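You operate a simulated robot arm through the tools that you are given. There is no shell and no other tool.

You are at the controls of a simulated robot arm. One attempt, no reset.

## Task
Brush the grit off the grease packer, then pack the red bearing till grease shows all round.
Fine: green brush put back; packer arm over the bearing to pump, aside after; none spilt; it stays in the cup. Set down upright: green brush. Where these are worked on the way, their far stop is far enough and under half their travel is too little: packer arm. What is to be rubbed or washed off counts as gone when no trace of it is left.

Only the result counts: the job must be done as asked and must still hold three seconds after the hand-in. Knocking over, shifting, dropping, spilling or breaking anything else fails it.

## Robot
A 6-joint arm with a two-finger gripper, fixed in place. Base frame: the origin is at the foot of the arm, x ahead of it, y to its left, z up; the work surface is at about z = 85. Lengths are in cm, angles in rad, forces in N, time in s.
With the tool pointing down near the work surface it reaches from about 14 to 68 cm from the base axis. Its first joint turns from -1.152 to 1.152 rad. Payload 2.45 kg.
Tool frame: the origin (TCP) lies between the finger pads and is the grasp point; the fingertips stand 3 cm ahead of it; z points along the fingers, y is the line along which they close. Largest opening 10.6 cm; the body of the gripper starts 7.9 cm behind the TCP.
Orientation is told as [roll, pitch, yaw] about the base's x, y, z axes, in that order, counted from this pose: with the fingers straight down and closing along the base's y, the tool's x points along the base's -x, its y along +y and its z along -z.

## Interface
- The arm moves only by the tool apply_moves. Its argument "series" is a list of rows, each a list of 7 numbers: the closure, from 0 (fully open) to 1 (shut), then the shift along the base's x, y, z in units of 200 mm (1.0 is 200 mm), then the turn, a rotation vector about the base's x, y, z in units of 60 degrees (1.0 is 60 degrees). In form: [[hand, dx, dy, dz, wx, wy, wz], ...]. A call has 1 to 20 rows; each row is the pose to reach, as a shift and turn from the pose commanded when the call began. A call with a number of a shift or a turn outside -1 to 1 is refused whole. Each row takes 0.2 s and may step no farther than 5 cm and 0.15 rad from the row before; otherwise, or with a gripper value out of range, the whole call is refused. A pose out of reach is approached as far as the arm can. The call stops where the force on the tool passes 40 N (or 10 N more than at its start, if that is more) or the arm is blocked; 0.2 s more then pass. The fingers move at their own pace (about 15.3 cm/s each) and stop on an object; they squeeze with about 36 N. The grip force told is the motor's: it shows also when the fingers shut on nothing. Time passes only in rows, and 0.2 s behind the last, so rows that repeat a pose let the fingers close. It gives the time, the measured TCP pose, the force on the tool (base axes), the opening and the grip force at its end, in the units of the frame above (readings bear some noise), with the torque about the TCP (base axes, N m) and any sound that the robot's microphone picked up.
- Cameras (640 x 400 px; columns grow to the right, rows downward): "scene" is fixed at [7.2, 41.33, 141.72]; the picture's right is [-0.78, -0.63, 0.00], its down [-0.31, 0.39, -0.87] and it looks along [0.55, -0.67, -0.50] (base axes); focal length 323 px, centre (320, 200). "wrist" rides on the gripper at [7.6, -0.2, -10.6] in the tool frame; the picture's right is [0.02, 1.00, 0.00], its down [-0.78, 0.02, -0.62] and it looks along [-0.62, 0.01, 0.78] (tool axes); focal length 247 px, centre (320, 200). There is no depth. A picture from a camera that has moved, and an enlarged one, comes with that camera's place and axes in the base frame and with its lens. The place of the scene camera against the robot may be out by one fixed shift of up to 2.5 cm in any direction.
- snapshot(camera): a new picture of that camera. No time passes.
- enlarge(camera, box): a new picture of the part [left, top, right, bottom] of that camera's present view, enlarged. No time passes.
- finish_job(): hands the job in; it is judged then, once.

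Nothing tells you positions but the pictures and the camera data. Unless the task says otherwise, let go and move clear before handing in.

The tools are called as a command line: name --pt "numbers of a row" for each row, then --argument value for the rest, lists and objects as JSON in quotes. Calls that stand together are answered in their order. apply_moves: Moves the arm, as the interface text tells. Its arguments: {"type":"object","properties":{"series":{"type":"array","items":{"type":"array","items":{"type":"number"}}}},"required":["series"]} The other tools are called the same way: snapshot (camera) takes a picture; enlarge (camera, box) takes an enlarged picture of a part of a camera's view; finish_job () hands the job in.

At the start:

```text
t: 0.0
tcp_pos: [42.32, 1.57, 125.9]
tcp_rot: [0.0, -0.001, -0.001]
force: [0.2, 0.3, 0.8]
torque: [0.0, -0.01, 0.01]
opening: 10.58
grasp_force: 0.2
```

scene: 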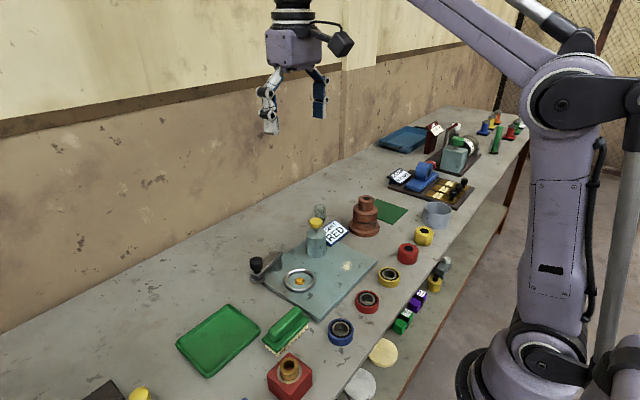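
wrist: 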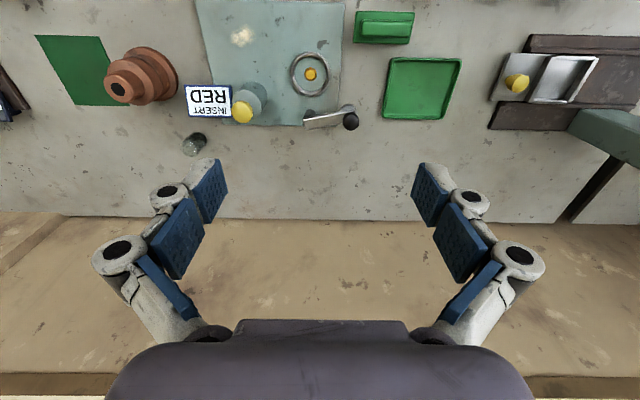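

I see a bench with a grease packer plate (cup ring with yellow centre, a lever arm with a dark knob, a yellow-capped reservoir), a green brush beside a green tray, and several bearings. I'll first enlarge the views to locate everything precisely.

enlarge --camera "scene" --box '[160, 180, 420, 400]'

enlarge --camera "wrist" --box '[170, 0, 480, 160]'

enlarge --camera "scene" --box '[360, 90, 540, 240]'

enlarge --camera "scene" --box '[230, 200, 400, 320]'

```text
1.82 times, centred on (290, 290) of scene
camera zoom: at [7.2, 41.33, 141.72], right [-0.78, -0.63, 0.0], down [-0.31, 0.39, -0.87], along [0.55, -0.67, -0.5], focal length 587 px, centre (374, 36)
```

zoom: 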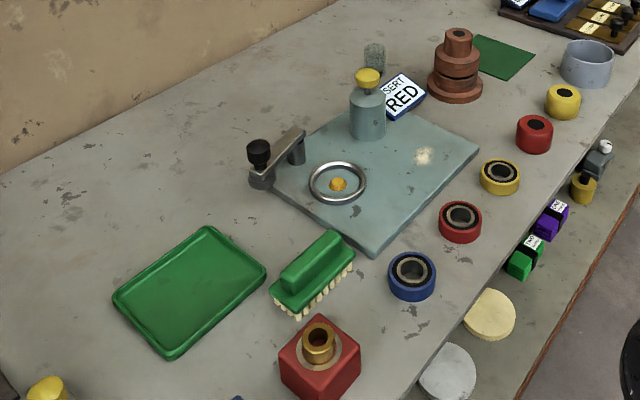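

```text
2.06 times, centred on (325, 80) of wrist
camera zoom: at [34.9, 1.59, 136.59], right [-0.02, 1.0, 0.0], down [0.78, 0.02, 0.62], along [0.62, 0.01, -0.78], focal length 510 px, centre (310, 448)
```

zoom: 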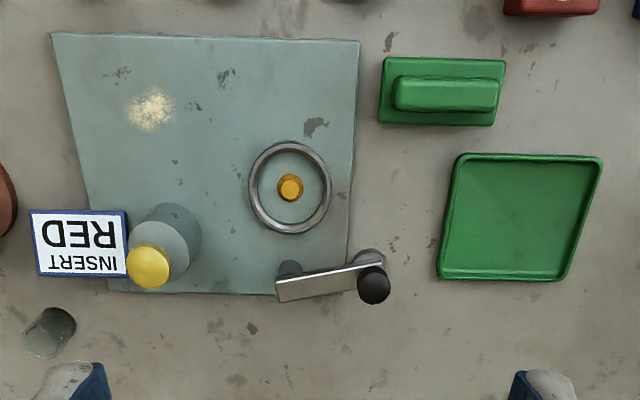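

```text
2.67 times, centred on (450, 165) of scene
camera zoom: at [7.2, 41.33, 141.72], right [-0.78, -0.63, 0.0], down [-0.31, 0.39, -0.87], along [0.55, -0.67, -0.5], focal length 861 px, centre (-27, 293)
```

zoom: 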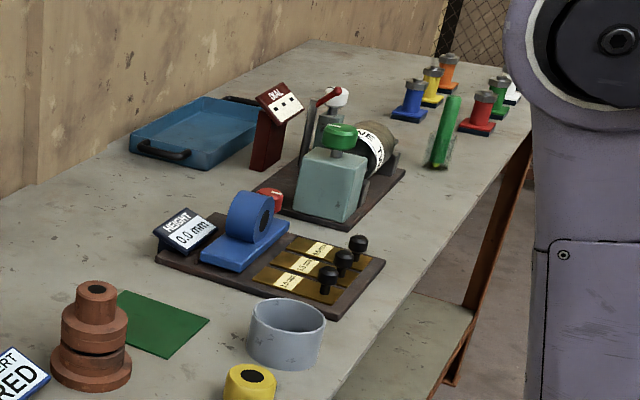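

```text
3.33 times, centred on (315, 260) of scene
camera zoom: at [7.2, 41.33, 141.72], right [-0.78, -0.63, 0.0], down [-0.31, 0.39, -0.87], along [0.55, -0.67, -0.5], focal length 1076 px, centre (337, 0)
```

zoom: 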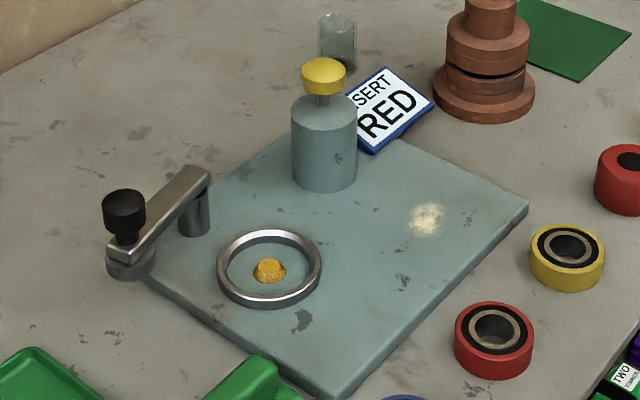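

The cup looks to be near (45, 0), the brush near (38, 12), the grit on the plate near (39, -12) and the red bearing near (30, -5). I'll pull the arm back so that the wrist camera sees the bearing and the plate from closer in.

apply_moves --pt "0 -0.18 -0.02 -0.1 0 0 0" --pt "0 -0.36 -0.04 -0.2 0 0 0" --pt "0 -0.54 -0.06 -0.3 0 0 0" --pt "0 -0.72 -0.08 -0.4 0 0 0" --pt "0 -0.72 -0.08 -0.4 0 0 0"

snapshot --camera "wrist"

snapshot --camera "scene"

```text
t: 1.2
tcp_pos: [27.72, -0.02, 117.87]
tcp_rot: [0.001, -0.001, 0.0]
force: [-0.4, 0.4, 0.1]
torque: [-0.02, 0.02, 0.0]
opening: 10.6
grasp_force: 0.1
```

```text
taken
camera wrist: at [20.21, -0.06, 128.52], right [-0.02, 1.0, 0.0], down [0.78, 0.02, 0.62], along [0.62, 0.01, -0.78], focal length 247 px, centre (320, 200)
```

wrist: 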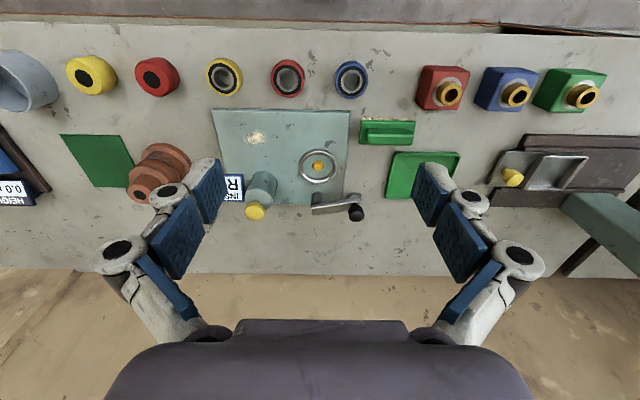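

```text
taken
```

scene: 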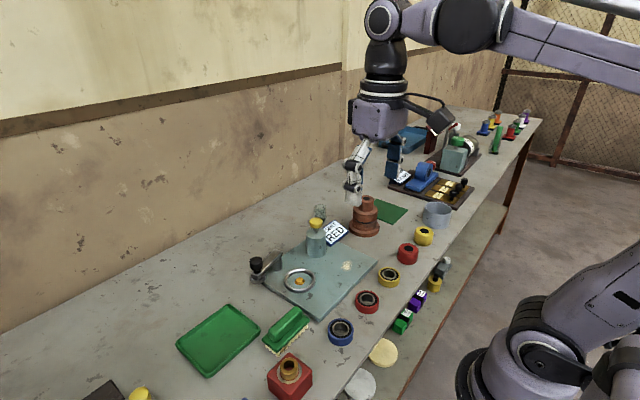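

The whole row of bearings is now visible: yellow, red and blue, with the red bearing near wrist pixel (289, 77). I'll enlarge this view to measure positions.

enlarge --camera "wrist" --box '[190, 40, 430, 190]'

enlarge --camera "wrist" --box '[200, 90, 400, 225]'

```text
2.67 times, centred on (310, 115) of wrist
camera zoom: at [20.21, -0.06, 128.52], right [-0.02, 1.0, 0.0], down [0.78, 0.02, 0.62], along [0.62, 0.01, -0.78], focal length 659 px, centre (347, 427)
```

zoom: 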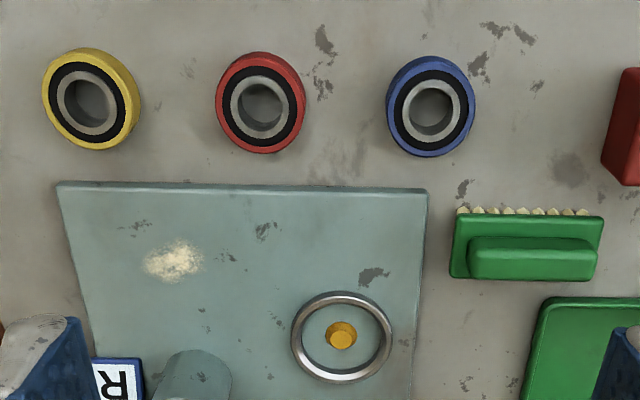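

```text
2.96 times, centred on (300, 158) of wrist
camera zoom: at [20.21, -0.06, 128.52], right [-0.02, 1.0, 0.0], down [0.78, 0.02, 0.62], along [0.62, 0.01, -0.78], focal length 732 px, centre (379, 326)
```

zoom: 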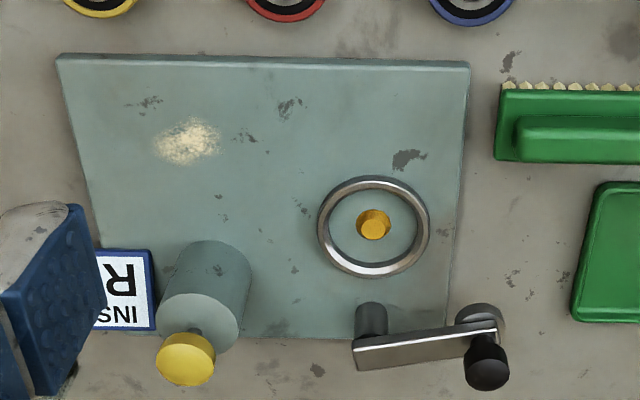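

The red bearing is at about (29.4, -4.9) and is roughly 5 cm across. The cup is at about (45, 0) with a bore of roughly 5.9 cm. I'll go in lower over the packer to measure the arm, knob, spigot and reservoir.

apply_moves --pt "0 0.1 0 -0.15 0 0 0" --pt "0 0.2 0 -0.3 0 0 0" --pt "0 0.3 0 -0.45 0 0 0" --pt "0 0.4 0 -0.6 0 0 0" --pt "0 0.4 0 -0.6 0 0 0"

snapshot --camera "wrist"

enlarge --camera "wrist" --box '[230, 60, 430, 200]'

enlarge --camera "wrist" --box '[330, 0, 500, 110]'

```text
t: 2.4
tcp_pos: [36.04, 0.03, 106.2]
tcp_rot: [0.0, 0.0, 0.0]
force: [-0.4, -0.3, 0.1]
torque: [0.0, -0.02, 0.0]
opening: 10.61
grasp_force: 0.1
```

```text
taken
camera wrist: at [28.51, -0.03, 116.7], right [-0.02, 1.0, 0.0], down [0.78, 0.02, 0.62], along [0.62, 0.01, -0.78], focal length 247 px, centre (320, 200)
```

wrist: 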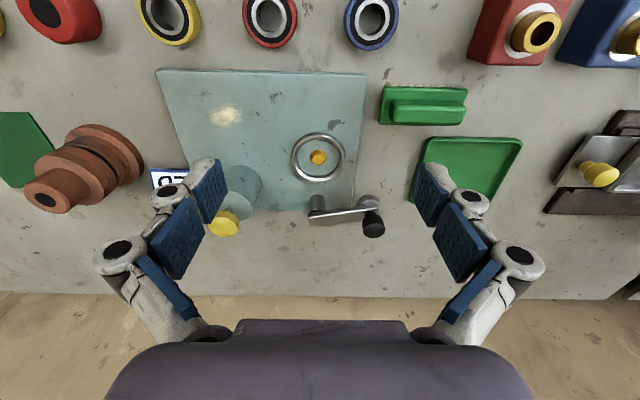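

```text
2.86 times, centred on (330, 130) of wrist
camera zoom: at [28.51, -0.03, 116.7], right [-0.02, 1.0, 0.0], down [0.78, 0.02, 0.62], along [0.62, 0.01, -0.78], focal length 706 px, centre (291, 400)
```

zoom: 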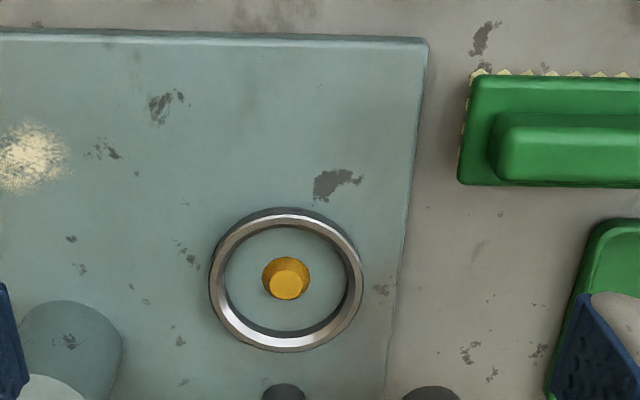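

```text
3.64 times, centred on (415, 55) of wrist
camera zoom: at [28.51, -0.03, 116.7], right [-0.02, 1.0, 0.0], down [0.78, 0.02, 0.62], along [0.62, 0.01, -0.78], focal length 898 px, centre (-26, 727)
```

zoom: 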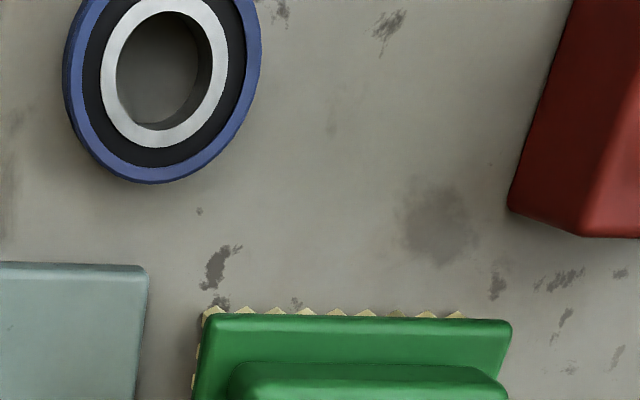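

The ring's measured x depends on its height, so I'll tilt the wrist until its camera looks straight down for a true plan view.

apply_moves --pt "0 0.04 0 0.02 0 0.1284 0" --pt "0 0.08 0 0.04 0 0.2568 0" --pt "0 0.12 0 0.06 0 0.3852 0" --pt "0 0.16 0 0.08 0 0.5136 0" --pt "0 0.2 0 0.1 0 0.642 0" --pt "0 0.2 0 0.1 0 0.642 0"

snapshot --camera "wrist"

enlarge --camera "wrist" --box '[230, 160, 430, 300]'

enlarge --camera "wrist" --box '[200, 80, 420, 220]'

```text
t: 3.8
tcp_pos: [40.15, 0.08, 108.06]
tcp_rot: [0.0, 0.44, 0.0]
force: [0.6, 0.4, -0.2]
torque: [0.02, 0.02, 0.01]
opening: 10.59
grasp_force: 0.0
out of reach, approached as far as the arm can: row 4, 5, 6
```

```text
taken
camera wrist: at [37.79, 0.02, 120.88], right [-0.02, 1.0, 0.01], down [0.97, 0.02, 0.23], along [0.23, 0.01, -0.97], focal length 247 px, centre (320, 200)
```

wrist: 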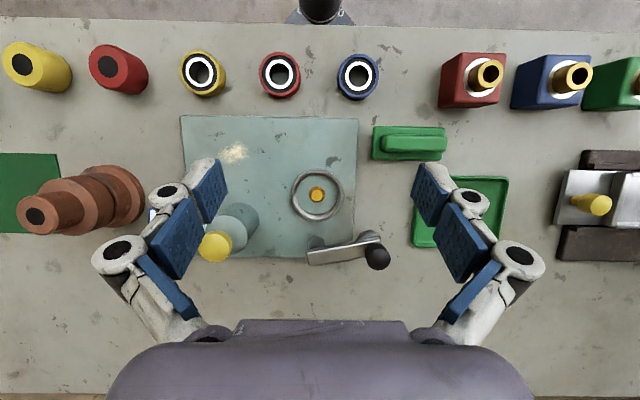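

```text
2.86 times, centred on (330, 230) of wrist
camera zoom: at [37.79, 0.02, 120.88], right [-0.02, 1.0, 0.01], down [0.97, 0.02, 0.23], along [0.23, 0.01, -0.97], focal length 706 px, centre (291, 114)
```

zoom: 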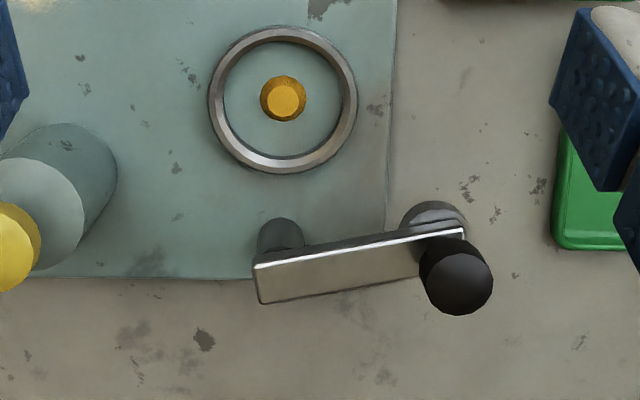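

```text
2.86 times, centred on (310, 150) of wrist
camera zoom: at [37.79, 0.02, 120.88], right [-0.02, 1.0, 0.01], down [0.97, 0.02, 0.23], along [0.23, 0.01, -0.97], focal length 706 px, centre (349, 343)
```

zoom: 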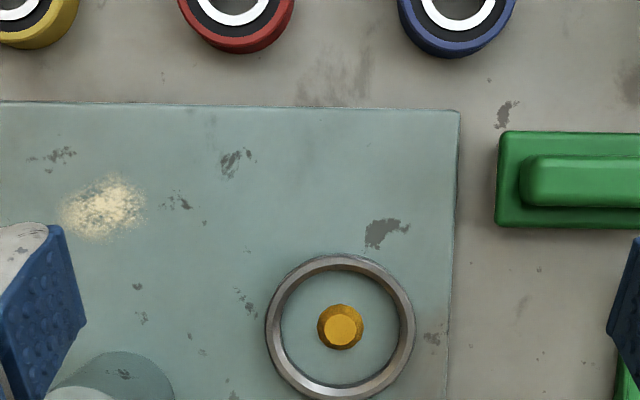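

In plan the cup is at about (45.1, 0.0), the arm pivot at about (53, 0) and the arm knob at about (51.3, 7.6). The brush is at about (37.8, 12.0) with its handle along y. Next I'll check the heights of the brush and the arm from the scene camera.

enlarge --camera "scene" --box '[250, 290, 330, 360]'

enlarge --camera "scene" --box '[240, 200, 360, 310]'

enlarge --camera "scene" --box '[330, 250, 420, 340]'

enlarge --camera "wrist" --box '[360, 110, 470, 180]'

```text
5.71 times, centred on (290, 325) of scene
camera zoom: at [7.2, 41.33, 141.72], right [-0.78, -0.63, 0.0], down [-0.31, 0.39, -0.87], along [0.55, -0.67, -0.5], focal length 1844 px, centre (491, -514)
```

zoom: 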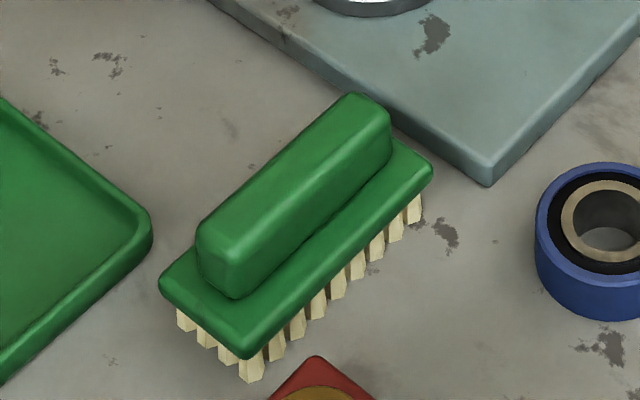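

```text
3.64 times, centred on (300, 255) of scene
camera zoom: at [7.2, 41.33, 141.72], right [-0.78, -0.63, 0.0], down [-0.31, 0.39, -0.87], along [0.55, -0.67, -0.5], focal length 1174 px, centre (393, 0)
```

zoom: 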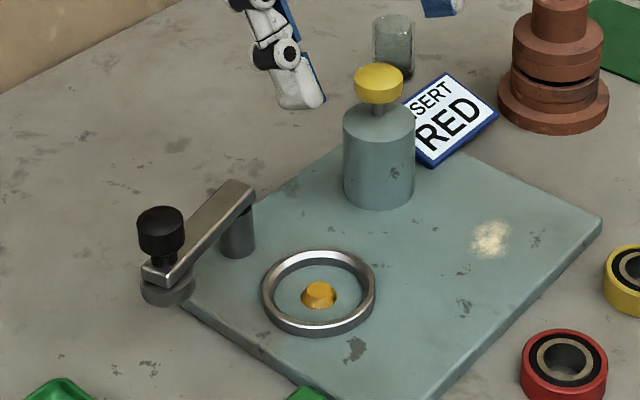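

```text
4.44 times, centred on (375, 295) of scene
camera zoom: at [7.2, 41.33, 141.72], right [-0.78, -0.63, 0.0], down [-0.31, 0.39, -0.87], along [0.55, -0.67, -0.5], focal length 1435 px, centre (76, -222)
```

zoom: 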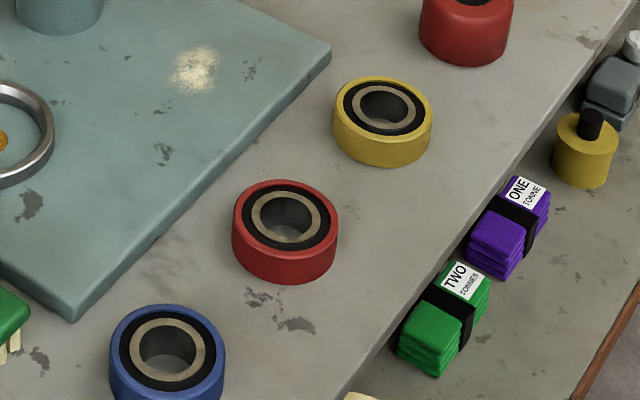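

```text
5.71 times, centred on (415, 145) of wrist
camera zoom: at [37.79, 0.02, 120.88], right [-0.02, 1.0, 0.01], down [0.97, 0.02, 0.23], along [0.23, 0.01, -0.97], focal length 1411 px, centre (-223, 514)
```

zoom: 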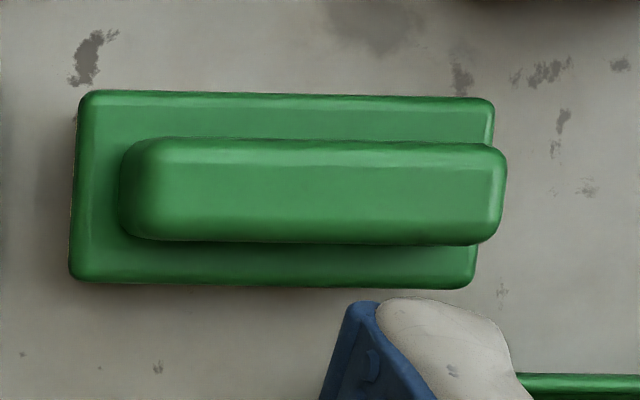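

The brush lies along y, centred at about (37.8, 11.9), and its handle is about 2.2 cm wide with its top near z 89.4. I'll level the wrist and move above the brush, then yaw 90° so the fingers close across the handle.

apply_moves --pt "0 -0.03 0.15 0 0 -0.105 0" --pt "0 -0.06 0.3 0 0 -0.21 0" --pt "0 -0.09 0.45 0 0 -0.315 0" --pt "0 -0.1175 0.59 0 0 -0.42 0" --pt "0 -0.1175 0.59 0 0 -0.42 0"

```text
t: 5.0
tcp_pos: [37.59, 11.96, 107.94]
tcp_rot: [0.001, -0.002, -0.001]
force: [-1.1, -0.2, 0.2]
torque: [-0.01, 0.01, -0.02]
opening: 10.59
grasp_force: 0.0
```

The wrist is level and above the brush. Now I'll yaw the gripper by 90° in two calls.

apply_moves --pt "0 0 0 0 0 0 0.14" --pt "0 0 0 0 0 0 0.28" --pt "0 0 0 0 0 0 0.42" --pt "0 0 0 0 0 0 0.56" --pt "0 0 0 0 0 0 0.7" --pt "0 0 0 0 0 0 0.84" --pt "0 0 0 0 0 0 0.98" --pt "0 0 0 0 0 0 0.98"

```text
t: 6.8
tcp_pos: [37.63, 11.84, 107.95]
tcp_rot: [-0.001, 0.0, 1.029]
force: [0.0, 0.5, -1.2]
torque: [0.01, -0.02, -0.01]
opening: 10.63
grasp_force: 0.1
```

That works; I'll turn the remaining 30° and look.

apply_moves --pt "0 0 0 0 0 0 0.13" --pt "0 0 0 0 0 0 0.26" --pt "0 0 0 0 0 0 0.39" --pt "0 0 0 0 0 0 0.52" --pt "0 0 0 0 0 0 0.52"

snapshot --camera "wrist"

snapshot --camera "scene"

```text
t: 8.0
tcp_pos: [37.66, 11.9, 107.96]
tcp_rot: [0.002, 0.0, 1.572]
force: [0.5, 0.0, 1.0]
torque: [-0.02, -0.01, -0.01]
opening: 10.62
grasp_force: 0.0
```

```text
taken
camera wrist: at [37.98, 4.26, 118.6], right [-1.0, -0.02, 0.0], down [-0.02, 0.78, 0.62], along [-0.01, 0.62, -0.78], focal length 247 px, centre (320, 200)
```

wrist: 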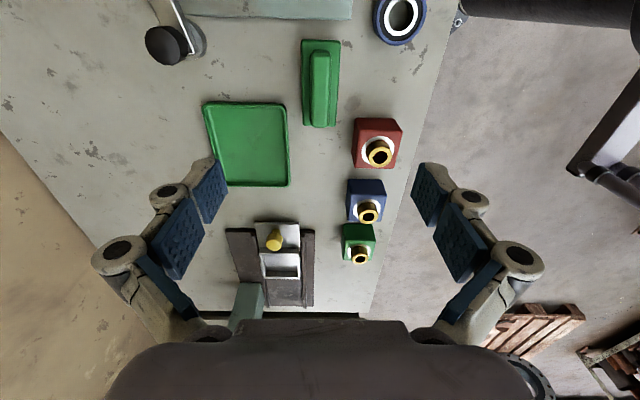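

```text
taken
```

scene: 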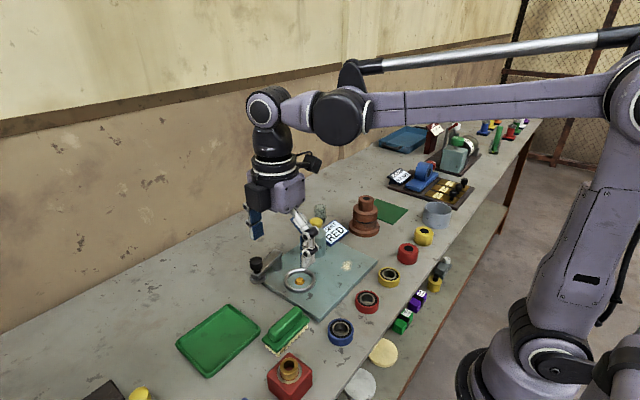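

The brush is directly beneath the gripper. I'll enlarge it to refine the alignment before descending.

enlarge --camera "wrist" --box '[270, 25, 370, 140]'

enlarge --camera "wrist" --box '[130, 0, 350, 130]'

```text
3.48 times, centred on (320, 82) of wrist
camera zoom: at [37.98, 4.26, 118.6], right [-1.0, -0.02, 0.0], down [-0.02, 0.78, 0.62], along [-0.01, 0.62, -0.78], focal length 859 px, centre (320, 609)
```

zoom: 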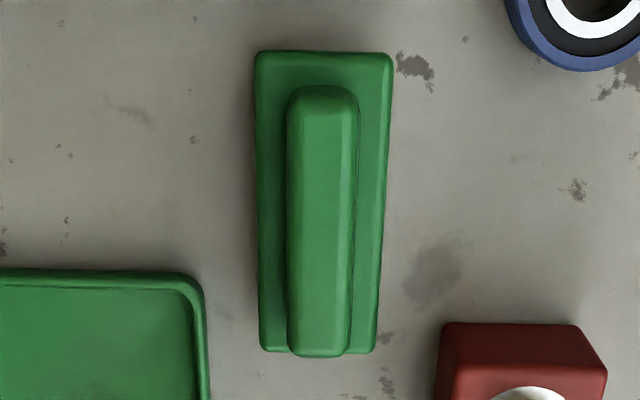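

```text
2.91 times, centred on (240, 65) of wrist
camera zoom: at [37.98, 4.26, 118.6], right [-1.0, -0.02, 0.0], down [-0.02, 0.78, 0.62], along [-0.01, 0.62, -0.78], focal length 718 px, centre (553, 593)
```

zoom: 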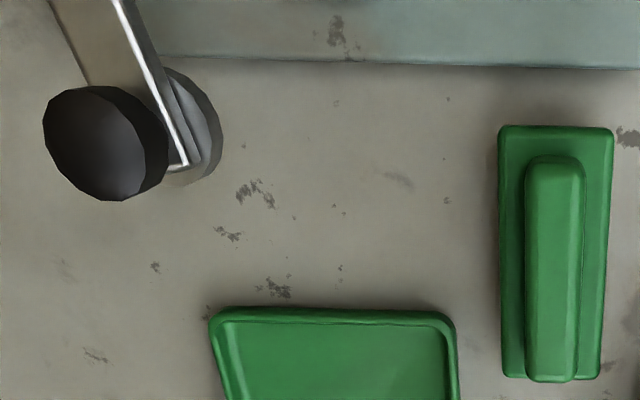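

The brush is well aligned at x ≈ 37.85 and y ≈ 12.0. I'll partly close the fingers and descend around the handle, stopping before gripping.

apply_moves --pt "0.35 0.01 0.005 -0.2 0 0 0" --pt "0.35 0.01 0.005 -0.4 0 0 0" --pt "0.35 0.01 0.005 -0.6 0 0 0" --pt "0.35 0.01 0.005 -0.75 0 0 0" --pt "0.35 0.01 0.005 -0.8 0 0 0" --pt "0.35 0.01 0.005 -0.84 0 0 0" --pt "0.35 0.01 0.005 -0.84 0 0 0"

snapshot --camera "wrist"

enlarge --camera "scene" --box '[230, 240, 350, 370]'

```text
t: 9.6
tcp_pos: [37.88, 12.03, 91.21]
tcp_rot: [0.001, 0.001, 1.571]
force: [0.3, -0.3, 0.2]
torque: [0.01, 0.01, 0.01]
opening: 6.9
grasp_force: 0.0
```

```text
taken
camera wrist: at [38.21, 4.37, 101.84], right [-1.0, -0.02, 0.0], down [-0.02, 0.78, 0.62], along [-0.01, 0.62, -0.78], focal length 247 px, centre (320, 200)
```

wrist: 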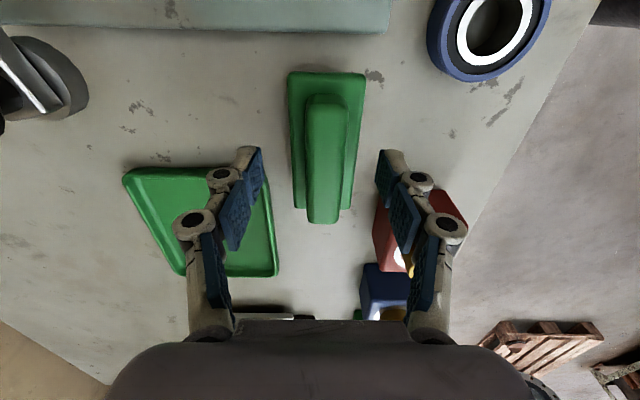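

```text
3.08 times, centred on (290, 305) of scene
camera zoom: at [7.2, 41.33, 141.72], right [-0.78, -0.63, 0.0], down [-0.31, 0.39, -0.87], along [0.55, -0.67, -0.5], focal length 993 px, centre (412, -123)
```

zoom: 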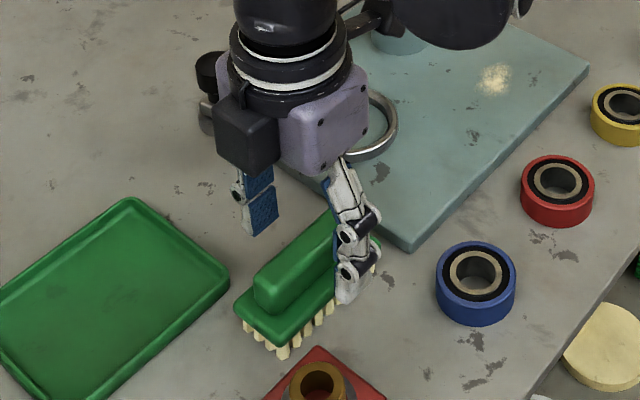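

The fingers straddle the handle, with their tips near z 88.2. I'll drop a few more millimetres and close the grip.

apply_moves --pt "0.35 0 0 -0.0125 0 0 0" --pt "0.6 0 0 -0.0125 0 0 0" --pt "0.8 0 0 -0.0125 0 0 0" --pt "1 0 0 -0.0125 0 0 0" --pt "1 0 0 -0.0125 0 0 0" --pt "1 0 0 -0.0125 0 0 0"

snapshot --camera "wrist"

enlarge --camera "scene" --box '[230, 240, 350, 370]'

```text
t: 11.0
tcp_pos: [37.95, 11.92, 90.99]
tcp_rot: [0.0, -0.002, 1.571]
force: [0.6, -0.1, -0.8]
torque: [0.03, 0.01, 0.0]
opening: 2.1
grasp_force: 35.7
```

```text
taken
camera wrist: at [38.2, 4.39, 101.59], right [-1.0, -0.02, 0.0], down [-0.02, 0.78, 0.62], along [-0.01, 0.62, -0.78], focal length 247 px, centre (320, 200)
```

wrist: 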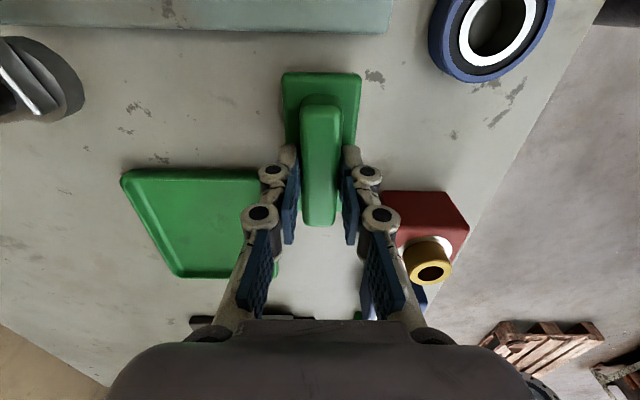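

```text
3.08 times, centred on (290, 305) of scene
camera zoom: at [7.2, 41.33, 141.72], right [-0.78, -0.63, 0.0], down [-0.31, 0.39, -0.87], along [0.55, -0.67, -0.5], focal length 993 px, centre (412, -123)
```

zoom: 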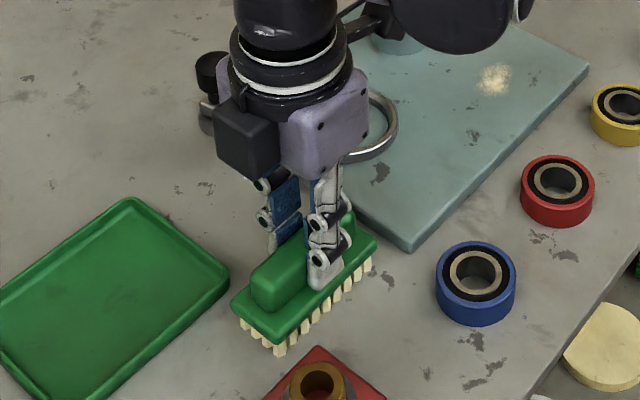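

The handle is gripped (opening 2.1, full grip force). I'll lift the brush and carry it across above the plate.

apply_moves --pt "1 0 0 0.1 0 0 0" --pt "1 0 0 0.25 0 0 0" --pt "1 0 0 0.4 0 0 0" --pt "1 0.01 -0.15 0.4 0 0 0" --pt "1 0.02 -0.35 0.4 0 0 0" --pt "1 0.04 -0.55 0.4 0 0 0" --pt "1 0.06 -0.75 0.4 0 0 0" --pt "1 0.075 -0.95 0.4 0 0 0" --pt "1 0.075 -0.95 0.4 0 0 0"

snapshot --camera "scene"

snapshot --camera "wrist"

```text
t: 13.0
tcp_pos: [39.42, -6.79, 99.05]
tcp_rot: [-0.001, 0.0, 1.571]
force: [0.8, -0.4, -1.6]
torque: [-0.02, 0.0, 0.01]
opening: 2.1
grasp_force: 36.2
```

```text
taken
```

scene: 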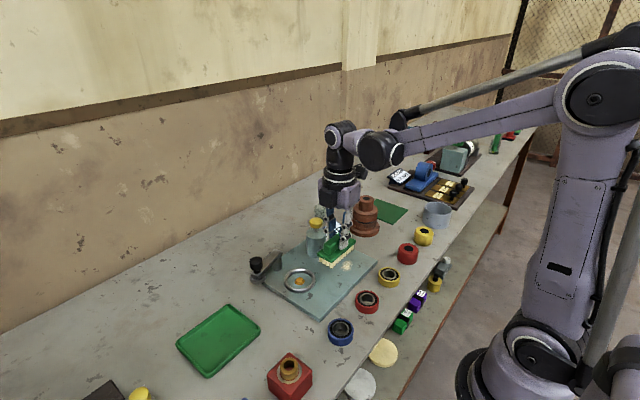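

```text
taken
camera wrist: at [39.65, -14.38, 109.64], right [-1.0, -0.02, 0.0], down [-0.02, 0.78, 0.62], along [-0.01, 0.62, -0.78], focal length 247 px, centre (320, 200)
```

wrist: 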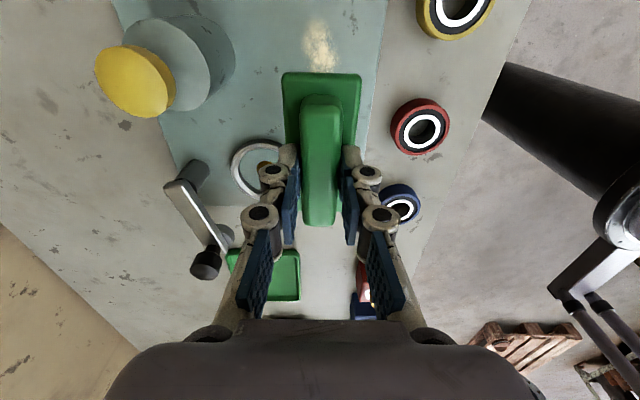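

The grit is at about (39.6, -11.6), just ahead of the brush in the wrist view. I'll move over it and lower the brush to just above the plate, with contact expected near TCP z 92.2.

apply_moves --pt "1 0 -0.12 -0.05 0 0 0" --pt "1 0 -0.24 -0.15 0 0 0" --pt "1 0 -0.24 -0.25 0 0 0" --pt "1 0 -0.24 -0.3 0 0 0" --pt "1 0 -0.24 -0.32 0 0 0" --pt "1 0 -0.24 -0.32 0 0 0"

enlarge --camera "scene" --box '[280, 190, 400, 310]'

```text
t: 14.4
tcp_pos: [39.31, -11.82, 92.62]
tcp_rot: [0.0, 0.0, 1.57]
force: [0.9, -0.1, -0.2]
torque: [0.02, -0.01, 0.01]
opening: 2.11
grasp_force: 36.2
```

```text
3.33 times, centred on (340, 250) of scene
camera zoom: at [7.2, 41.33, 141.72], right [-0.78, -0.63, 0.0], down [-0.31, 0.39, -0.87], along [0.55, -0.67, -0.5], focal length 1076 px, centre (253, 33)
```

zoom: 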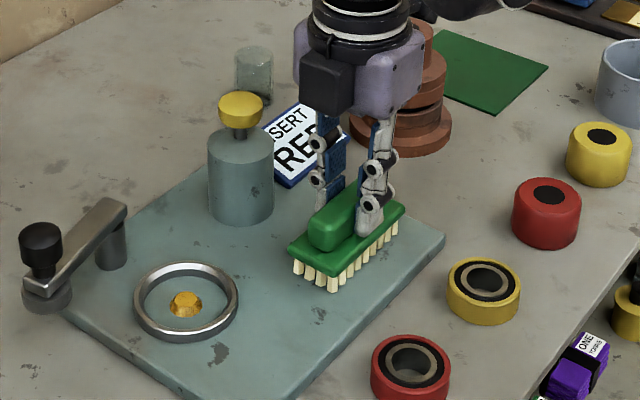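

The brush is just above the plate over the grit. I'll creep down and watch the force.

apply_moves --pt "1 0 0 -0.005 0 0 0" --pt "1 0 0 -0.01 0 0 0" --pt "1 0 0 -0.015 0 0 0" --pt "1 0 0 -0.015 0 0 0"

```text
t: 15.4
tcp_pos: [39.32, -11.74, 92.3]
tcp_rot: [0.002, 0.002, 1.57]
force: [-4.4, -0.1, 36.1]
torque: [0.03, 0.11, 0.01]
opening: 2.1
grasp_force: 36.5
```

Contact is made near z 92.3, and 36 N is a bit hard. I'll ease off by half a millimetre and recheck.

apply_moves --pt "1 0 0 0.003 0 0 0" --pt "1 0 0 0.003 0 0 0"

```text
t: 16.0
tcp_pos: [39.35, -11.84, 92.26]
tcp_rot: [0.0, 0.0, 1.571]
force: [-2.9, -0.2, 33.0]
torque: [-0.04, 0.11, -0.02]
opening: 2.13
grasp_force: 35.9
```

The force is still 33 N, so I'll lift a little more.

apply_moves --pt "1 0 0 0.003 0 0 0" --pt "1 0 0 0.006 0 0 0" --pt "1 0 0 0.006 0 0 0"

```text
t: 16.8
tcp_pos: [39.37, -11.85, 92.44]
tcp_rot: [0.001, 0.0, 1.569]
force: [-0.9, 0.6, -1.2]
torque: [-0.02, -0.04, 0.0]
opening: 2.12
grasp_force: 36.1
```

Contact is lost, so I'll go back down about 0.6 mm for a light press.

apply_moves --pt "1 0 0 -0.0015 0 0 0" --pt "1 0 0 -0.003 0 0 0" --pt "1 0 0 -0.003 0 0 0"

```text
t: 17.6
tcp_pos: [39.4, -11.88, 92.43]
tcp_rot: [-0.001, 0.001, 1.571]
force: [0.5, 0.1, -1.1]
torque: [0.0, 0.01, 0.0]
opening: 2.09
grasp_force: 35.6
```

apply_moves --pt "1 0 0 -0.001 0 0 0" --pt "1 0 0 -0.002 0 0 0" --pt "1 0 0 -0.002 0 0 0"

```text
t: 18.4
tcp_pos: [39.37, -11.89, 92.39]
tcp_rot: [0.001, -0.001, 1.573]
force: [0.1, -0.3, -1.3]
torque: [0.02, 0.01, -0.02]
opening: 2.13
grasp_force: 36.0
```

There is still no contact force; I'll step a touch lower.

apply_moves --pt "1 0 0 -0.002 0 0 0" --pt "1 0 0 -0.004 0 0 0" --pt "1 0 0 -0.004 0 0 0"

```text
t: 19.2
tcp_pos: [39.41, -11.85, 92.3]
tcp_rot: [0.001, 0.001, 1.57]
force: [-1.4, -0.1, 35.7]
torque: [0.03, 0.06, -0.02]
opening: 2.12
grasp_force: 36.3
```

Contact here is stiff. I'll back off 0.4 mm to get a moderate force.

apply_moves --pt "1 0 0 0.001 0 0 0" --pt "1 0 0 0.002 0 0 0" --pt "1 0 0 0.002 0 0 0"

```text
t: 20.0
tcp_pos: [39.37, -11.81, 92.25]
tcp_rot: [-0.002, 0.0, 1.571]
force: [2.1, -4.3, 31.5]
torque: [0.05, -0.1, 0.0]
opening: 2.11
grasp_force: 35.7
```

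The force is now about 31 N. I'll make gentle strokes along x over the grit.

apply_moves --pt "1 0.04 0 0.001 0 0 0" --pt "1 0.08 0 0.001 0 0 0" --pt "1 0.12 0 0.001 0 0 0" --pt "1 0.08 0 0.001 0 0 0" --pt "1 0.04 0 0.001 0 0 0" --pt "1 0 0 0.001 0 0 0" --pt "1 -0.04 0 0.001 0 0 0" --pt "1 -0.08 0 0.001 0 0 0" --pt "1 -0.1 0 0.001 0 0 0" --pt "1 -0.06 0 0.001 0 0 0" --pt "1 -0.02 0 0.001 0 0 0" --pt "1 0.02 0 0.001 0 0 0" --pt "1 0.06 0 0.001 0 0 0" --pt "1 0.1 0 0.001 0 0 0" --pt "1 0.13 0 0.001 0 0 0"

enlarge --camera "scene" --box '[280, 190, 400, 310]'

snapshot --camera "wrist"

```text
t: 23.2
tcp_pos: [41.85, -11.77, 92.32]
tcp_rot: [0.004, 0.001, 1.57]
force: [-8.8, 0.3, 23.3]
torque: [-0.02, 0.24, 0.0]
opening: 2.1
grasp_force: 35.9
```

```text
3.33 times, centred on (340, 250) of scene
camera zoom: at [7.15, 41.34, 141.72], right [-0.78, -0.63, 0.0], down [-0.31, 0.39, -0.87], along [0.55, -0.67, -0.5], focal length 1076 px, centre (253, 33)
```

zoom: 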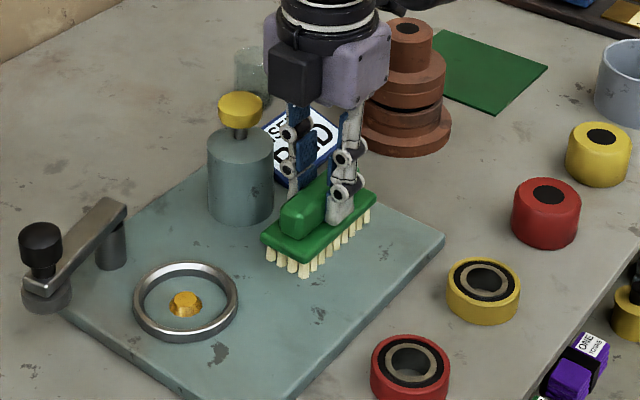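

```text
taken
camera wrist: at [42.16, -19.36, 102.87], right [-1.0, -0.02, 0.0], down [-0.02, 0.78, 0.62], along [-0.01, 0.62, -0.78], focal length 247 px, centre (320, 200)
```

wrist: 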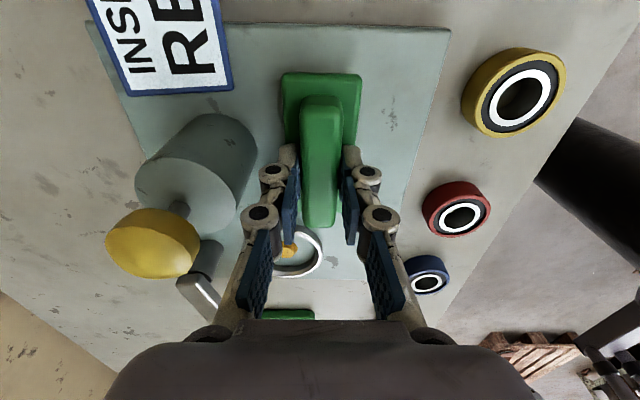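

The grit seems to be coming away. I'll make a few more strokes, then lift to inspect.

apply_moves --pt "1 -0.04 0 0 0 0 0" --pt "1 -0.08 0 0 0 0 0" --pt "1 -0.12 0 0 0 0 0" --pt "1 -0.16 0 0 0 0 0" --pt "1 -0.2 0 0 0 0 0" --pt "1 -0.23 0 0 0 0 0" --pt "1 -0.19 0 0 0 0 0" --pt "1 -0.15 0 0 0 0 0" --pt "1 -0.11 0 0 0 0 0" --pt "1 -0.07 0 0 0 0 0" --pt "1 -0.03 0 0 0 0 0" --pt "1 0 0 0 0 0 0" --pt "1 -0.04 0 0 0 0 0" --pt "1 -0.08 0 0 0 0 0" --pt "1 -0.12 0 0 0 0 0" --pt "1 -0.16 0 0 0 0 0"

apply_moves --pt "1 0 0 0.1 0 0 0" --pt "1 0 0 0.25 0 0 0" --pt "1 0 0.1 0.35 0 0 0" --pt "1 0 0.3 0.35 0 0 0" --pt "1 0 0.5 0.35 0 0 0" --pt "1 0 0.5 0.35 0 0 0"

enlarge --camera "scene" --box '[280, 190, 400, 310]'

snapshot --camera "wrist"

```text
t: 26.6
tcp_pos: [38.85, -11.88, 92.4]
tcp_rot: [0.001, 0.001, 1.571]
force: [-0.1, -0.1, -0.8]
torque: [0.02, 0.0, 0.01]
opening: 2.11
grasp_force: 36.4
```

```text
t: 28.0
tcp_pos: [38.82, -1.68, 99.43]
tcp_rot: [-0.001, 0.0, 1.57]
force: [0.2, -0.3, -1.3]
torque: [-0.01, 0.04, 0.03]
opening: 2.09
grasp_force: 35.9
```

```text
3.33 times, centred on (340, 250) of scene
camera zoom: at [7.2, 41.33, 141.72], right [-0.78, -0.63, 0.0], down [-0.31, 0.39, -0.87], along [0.55, -0.67, -0.5], focal length 1076 px, centre (253, 33)
```

zoom: 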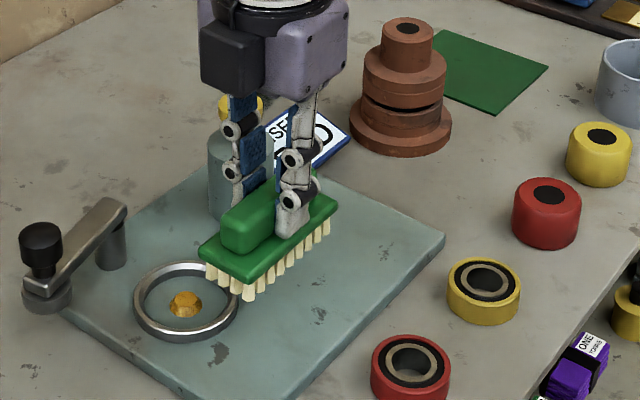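

```text
taken
camera wrist: at [39.13, -9.3, 109.98], right [-1.0, -0.02, 0.0], down [-0.02, 0.78, 0.62], along [-0.01, 0.62, -0.78], focal length 247 px, centre (320, 200)
```

wrist: 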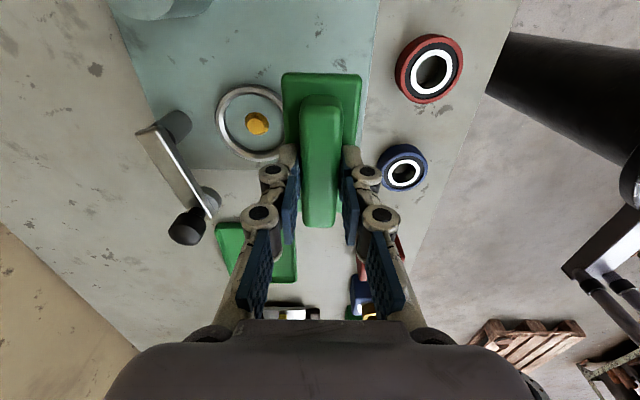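

The plate looks clean where the grit was. I'll carry the brush over its home spot, which also clears the view for a check of the grit area.

apply_moves --pt "1 -0.01 0.15 0 0 0 0" --pt "1 -0.025 0.35 0 0 0 0" --pt "1 -0.04 0.55 0 0 0 0" --pt "1 -0.05 0.68 0 0 0 0" --pt "1 -0.05 0.68 0 0 0 0"

enlarge --camera "scene" --box '[310, 230, 390, 290]'

enlarge --camera "scene" --box '[230, 240, 350, 370]'

snapshot --camera "wrist"

```text
t: 29.2
tcp_pos: [37.7, 11.89, 99.3]
tcp_rot: [0.0, 0.0, 1.57]
force: [0.2, 0.0, -0.7]
torque: [-0.02, -0.01, 0.02]
opening: 2.08
grasp_force: 35.7
```

```text
6.67 times, centred on (350, 260) of scene
camera zoom: at [7.2, 41.33, 141.72], right [-0.78, -0.63, 0.0], down [-0.31, 0.39, -0.87], along [0.55, -0.67, -0.5], focal length 2152 px, centre (120, -200)
```

zoom: 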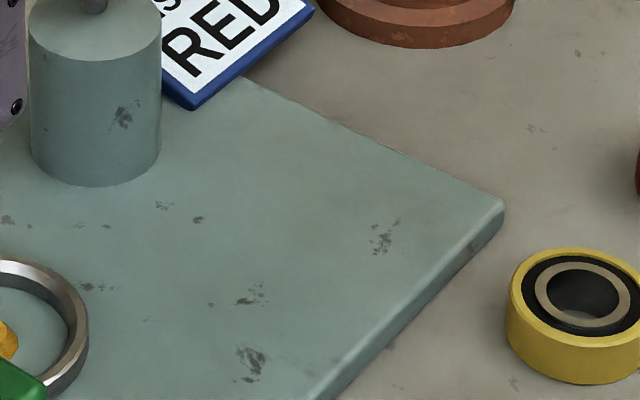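

```text
3.08 times, centred on (290, 305) of scene
camera zoom: at [7.2, 41.33, 141.72], right [-0.78, -0.63, 0.0], down [-0.31, 0.39, -0.87], along [0.55, -0.67, -0.5], focal length 993 px, centre (412, -123)
```

zoom: 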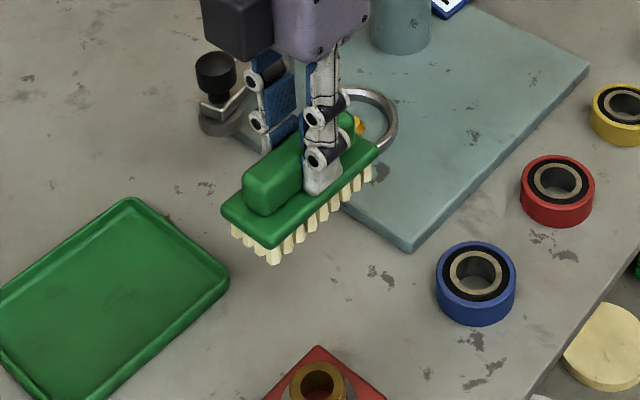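

```text
taken
camera wrist: at [38.08, 4.24, 109.87], right [-1.0, -0.02, 0.0], down [-0.02, 0.78, 0.62], along [-0.01, 0.62, -0.78], focal length 247 px, centre (320, 200)
```

wrist: 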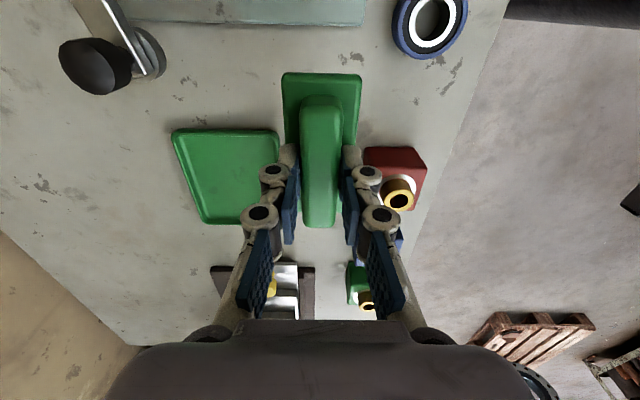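

The grit is completely gone and the brush is held as before. I'll lower it back onto its original spot.

apply_moves --pt "1 0 0 -0.15 0 0 0" --pt "1 0 0 -0.28 0 0 0" --pt "1 0 0 -0.36 0 0 0" --pt "1 0 0 -0.395 0 0 0" --pt "1 0 0 -0.405 0 0 0" --pt "1 0 0 -0.405 0 0 0"

```text
t: 30.6
tcp_pos: [37.94, 11.91, 91.1]
tcp_rot: [-0.001, -0.001, 1.569]
force: [0.3, -0.3, -1.3]
torque: [0.02, -0.01, 0.03]
opening: 2.11
grasp_force: 36.1
```

apply_moves --pt "1 0 0 -0.003 0 0 0" --pt "1 0 0 -0.005 0 0 0" --pt "1 0 0 -0.005 0 0 0"

```text
t: 31.4
tcp_pos: [37.68, 11.79, 91.08]
tcp_rot: [0.001, 0.001, 1.571]
force: [0.0, 0.0, -0.9]
torque: [0.02, -0.02, 0.04]
opening: 2.11
grasp_force: 35.6
```

No contact yet, so I'll creep down a little more until the bristles touch the bench.

apply_moves --pt "1 0 0 -0.002 0 0 0" --pt "1 0 0 -0.004 0 0 0" --pt "1 0 0 -0.004 0 0 0"

```text
t: 32.2
tcp_pos: [37.79, 11.84, 91.0]
tcp_rot: [0.0, 0.001, 1.571]
force: [0.4, 0.8, -1.9]
torque: [0.01, 0.01, 0.03]
opening: 2.09
grasp_force: 36.0
```

apply_moves --pt "1 0 0 -0.002 0 0 0" --pt "1 0 0 -0.004 0 0 0" --pt "1 0 0 -0.004 0 0 0"

```text
t: 33.0
tcp_pos: [37.89, 11.87, 90.87]
tcp_rot: [0.0, 0.0, 1.571]
force: [-0.1, -0.6, -0.6]
torque: [0.01, 0.0, 0.01]
opening: 2.09
grasp_force: 35.6
```

apply_moves --pt "1 0 0 -0.002 0 0 0" --pt "1 0 0 -0.004 0 0 0" --pt "1 0 0 -0.004 0 0 0"

```text
t: 33.8
tcp_pos: [37.78, 11.76, 90.88]
tcp_rot: [0.0, -0.002, 1.57]
force: [-1.3, 4.1, 13.8]
torque: [-0.05, 0.08, -0.05]
opening: 2.1
grasp_force: 35.9
```

The bristles are on the bench with about 14 N. I'll release gently and retreat upward.

apply_moves --pt "0.7 0 0 0 0 0 0" --pt "0.4 0 0 0 0 0 0" --pt "0.35 0 0 0 0 0 0" --pt "0.35 0 0 0.05 0 0 0" --pt "0.35 0 0 0.2 0 0 0" --pt "0.35 0 0 0.4 0 0 0" --pt "0.35 0 0 0.6 0 0 0" --pt "0.35 0 0 0.6 0 0 0"

snapshot --camera "scene"

snapshot --camera "wrist"

```text
t: 35.6
tcp_pos: [37.67, 11.93, 103.02]
tcp_rot: [0.0, 0.001, 1.572]
force: [2.0, -0.2, 1.3]
torque: [0.01, -0.02, -0.02]
opening: 6.89
grasp_force: 0.0
```

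```text
taken
```

scene: 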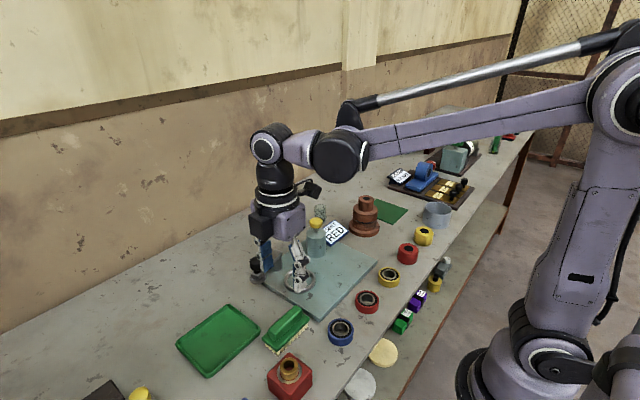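

```text
taken
camera wrist: at [37.99, 4.26, 113.61], right [-1.0, -0.02, 0.0], down [-0.02, 0.78, 0.62], along [-0.01, 0.62, -0.78], focal length 247 px, centre (320, 200)
```

wrist: 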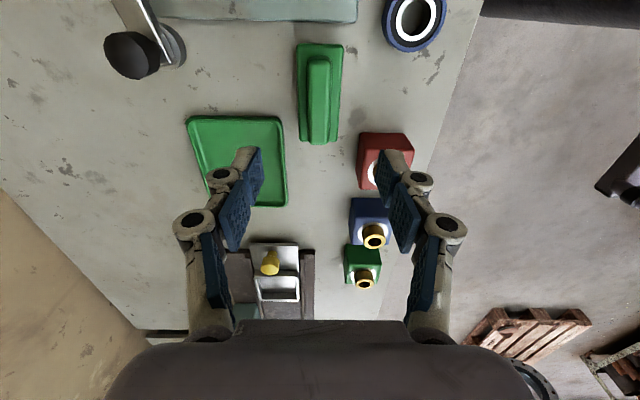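

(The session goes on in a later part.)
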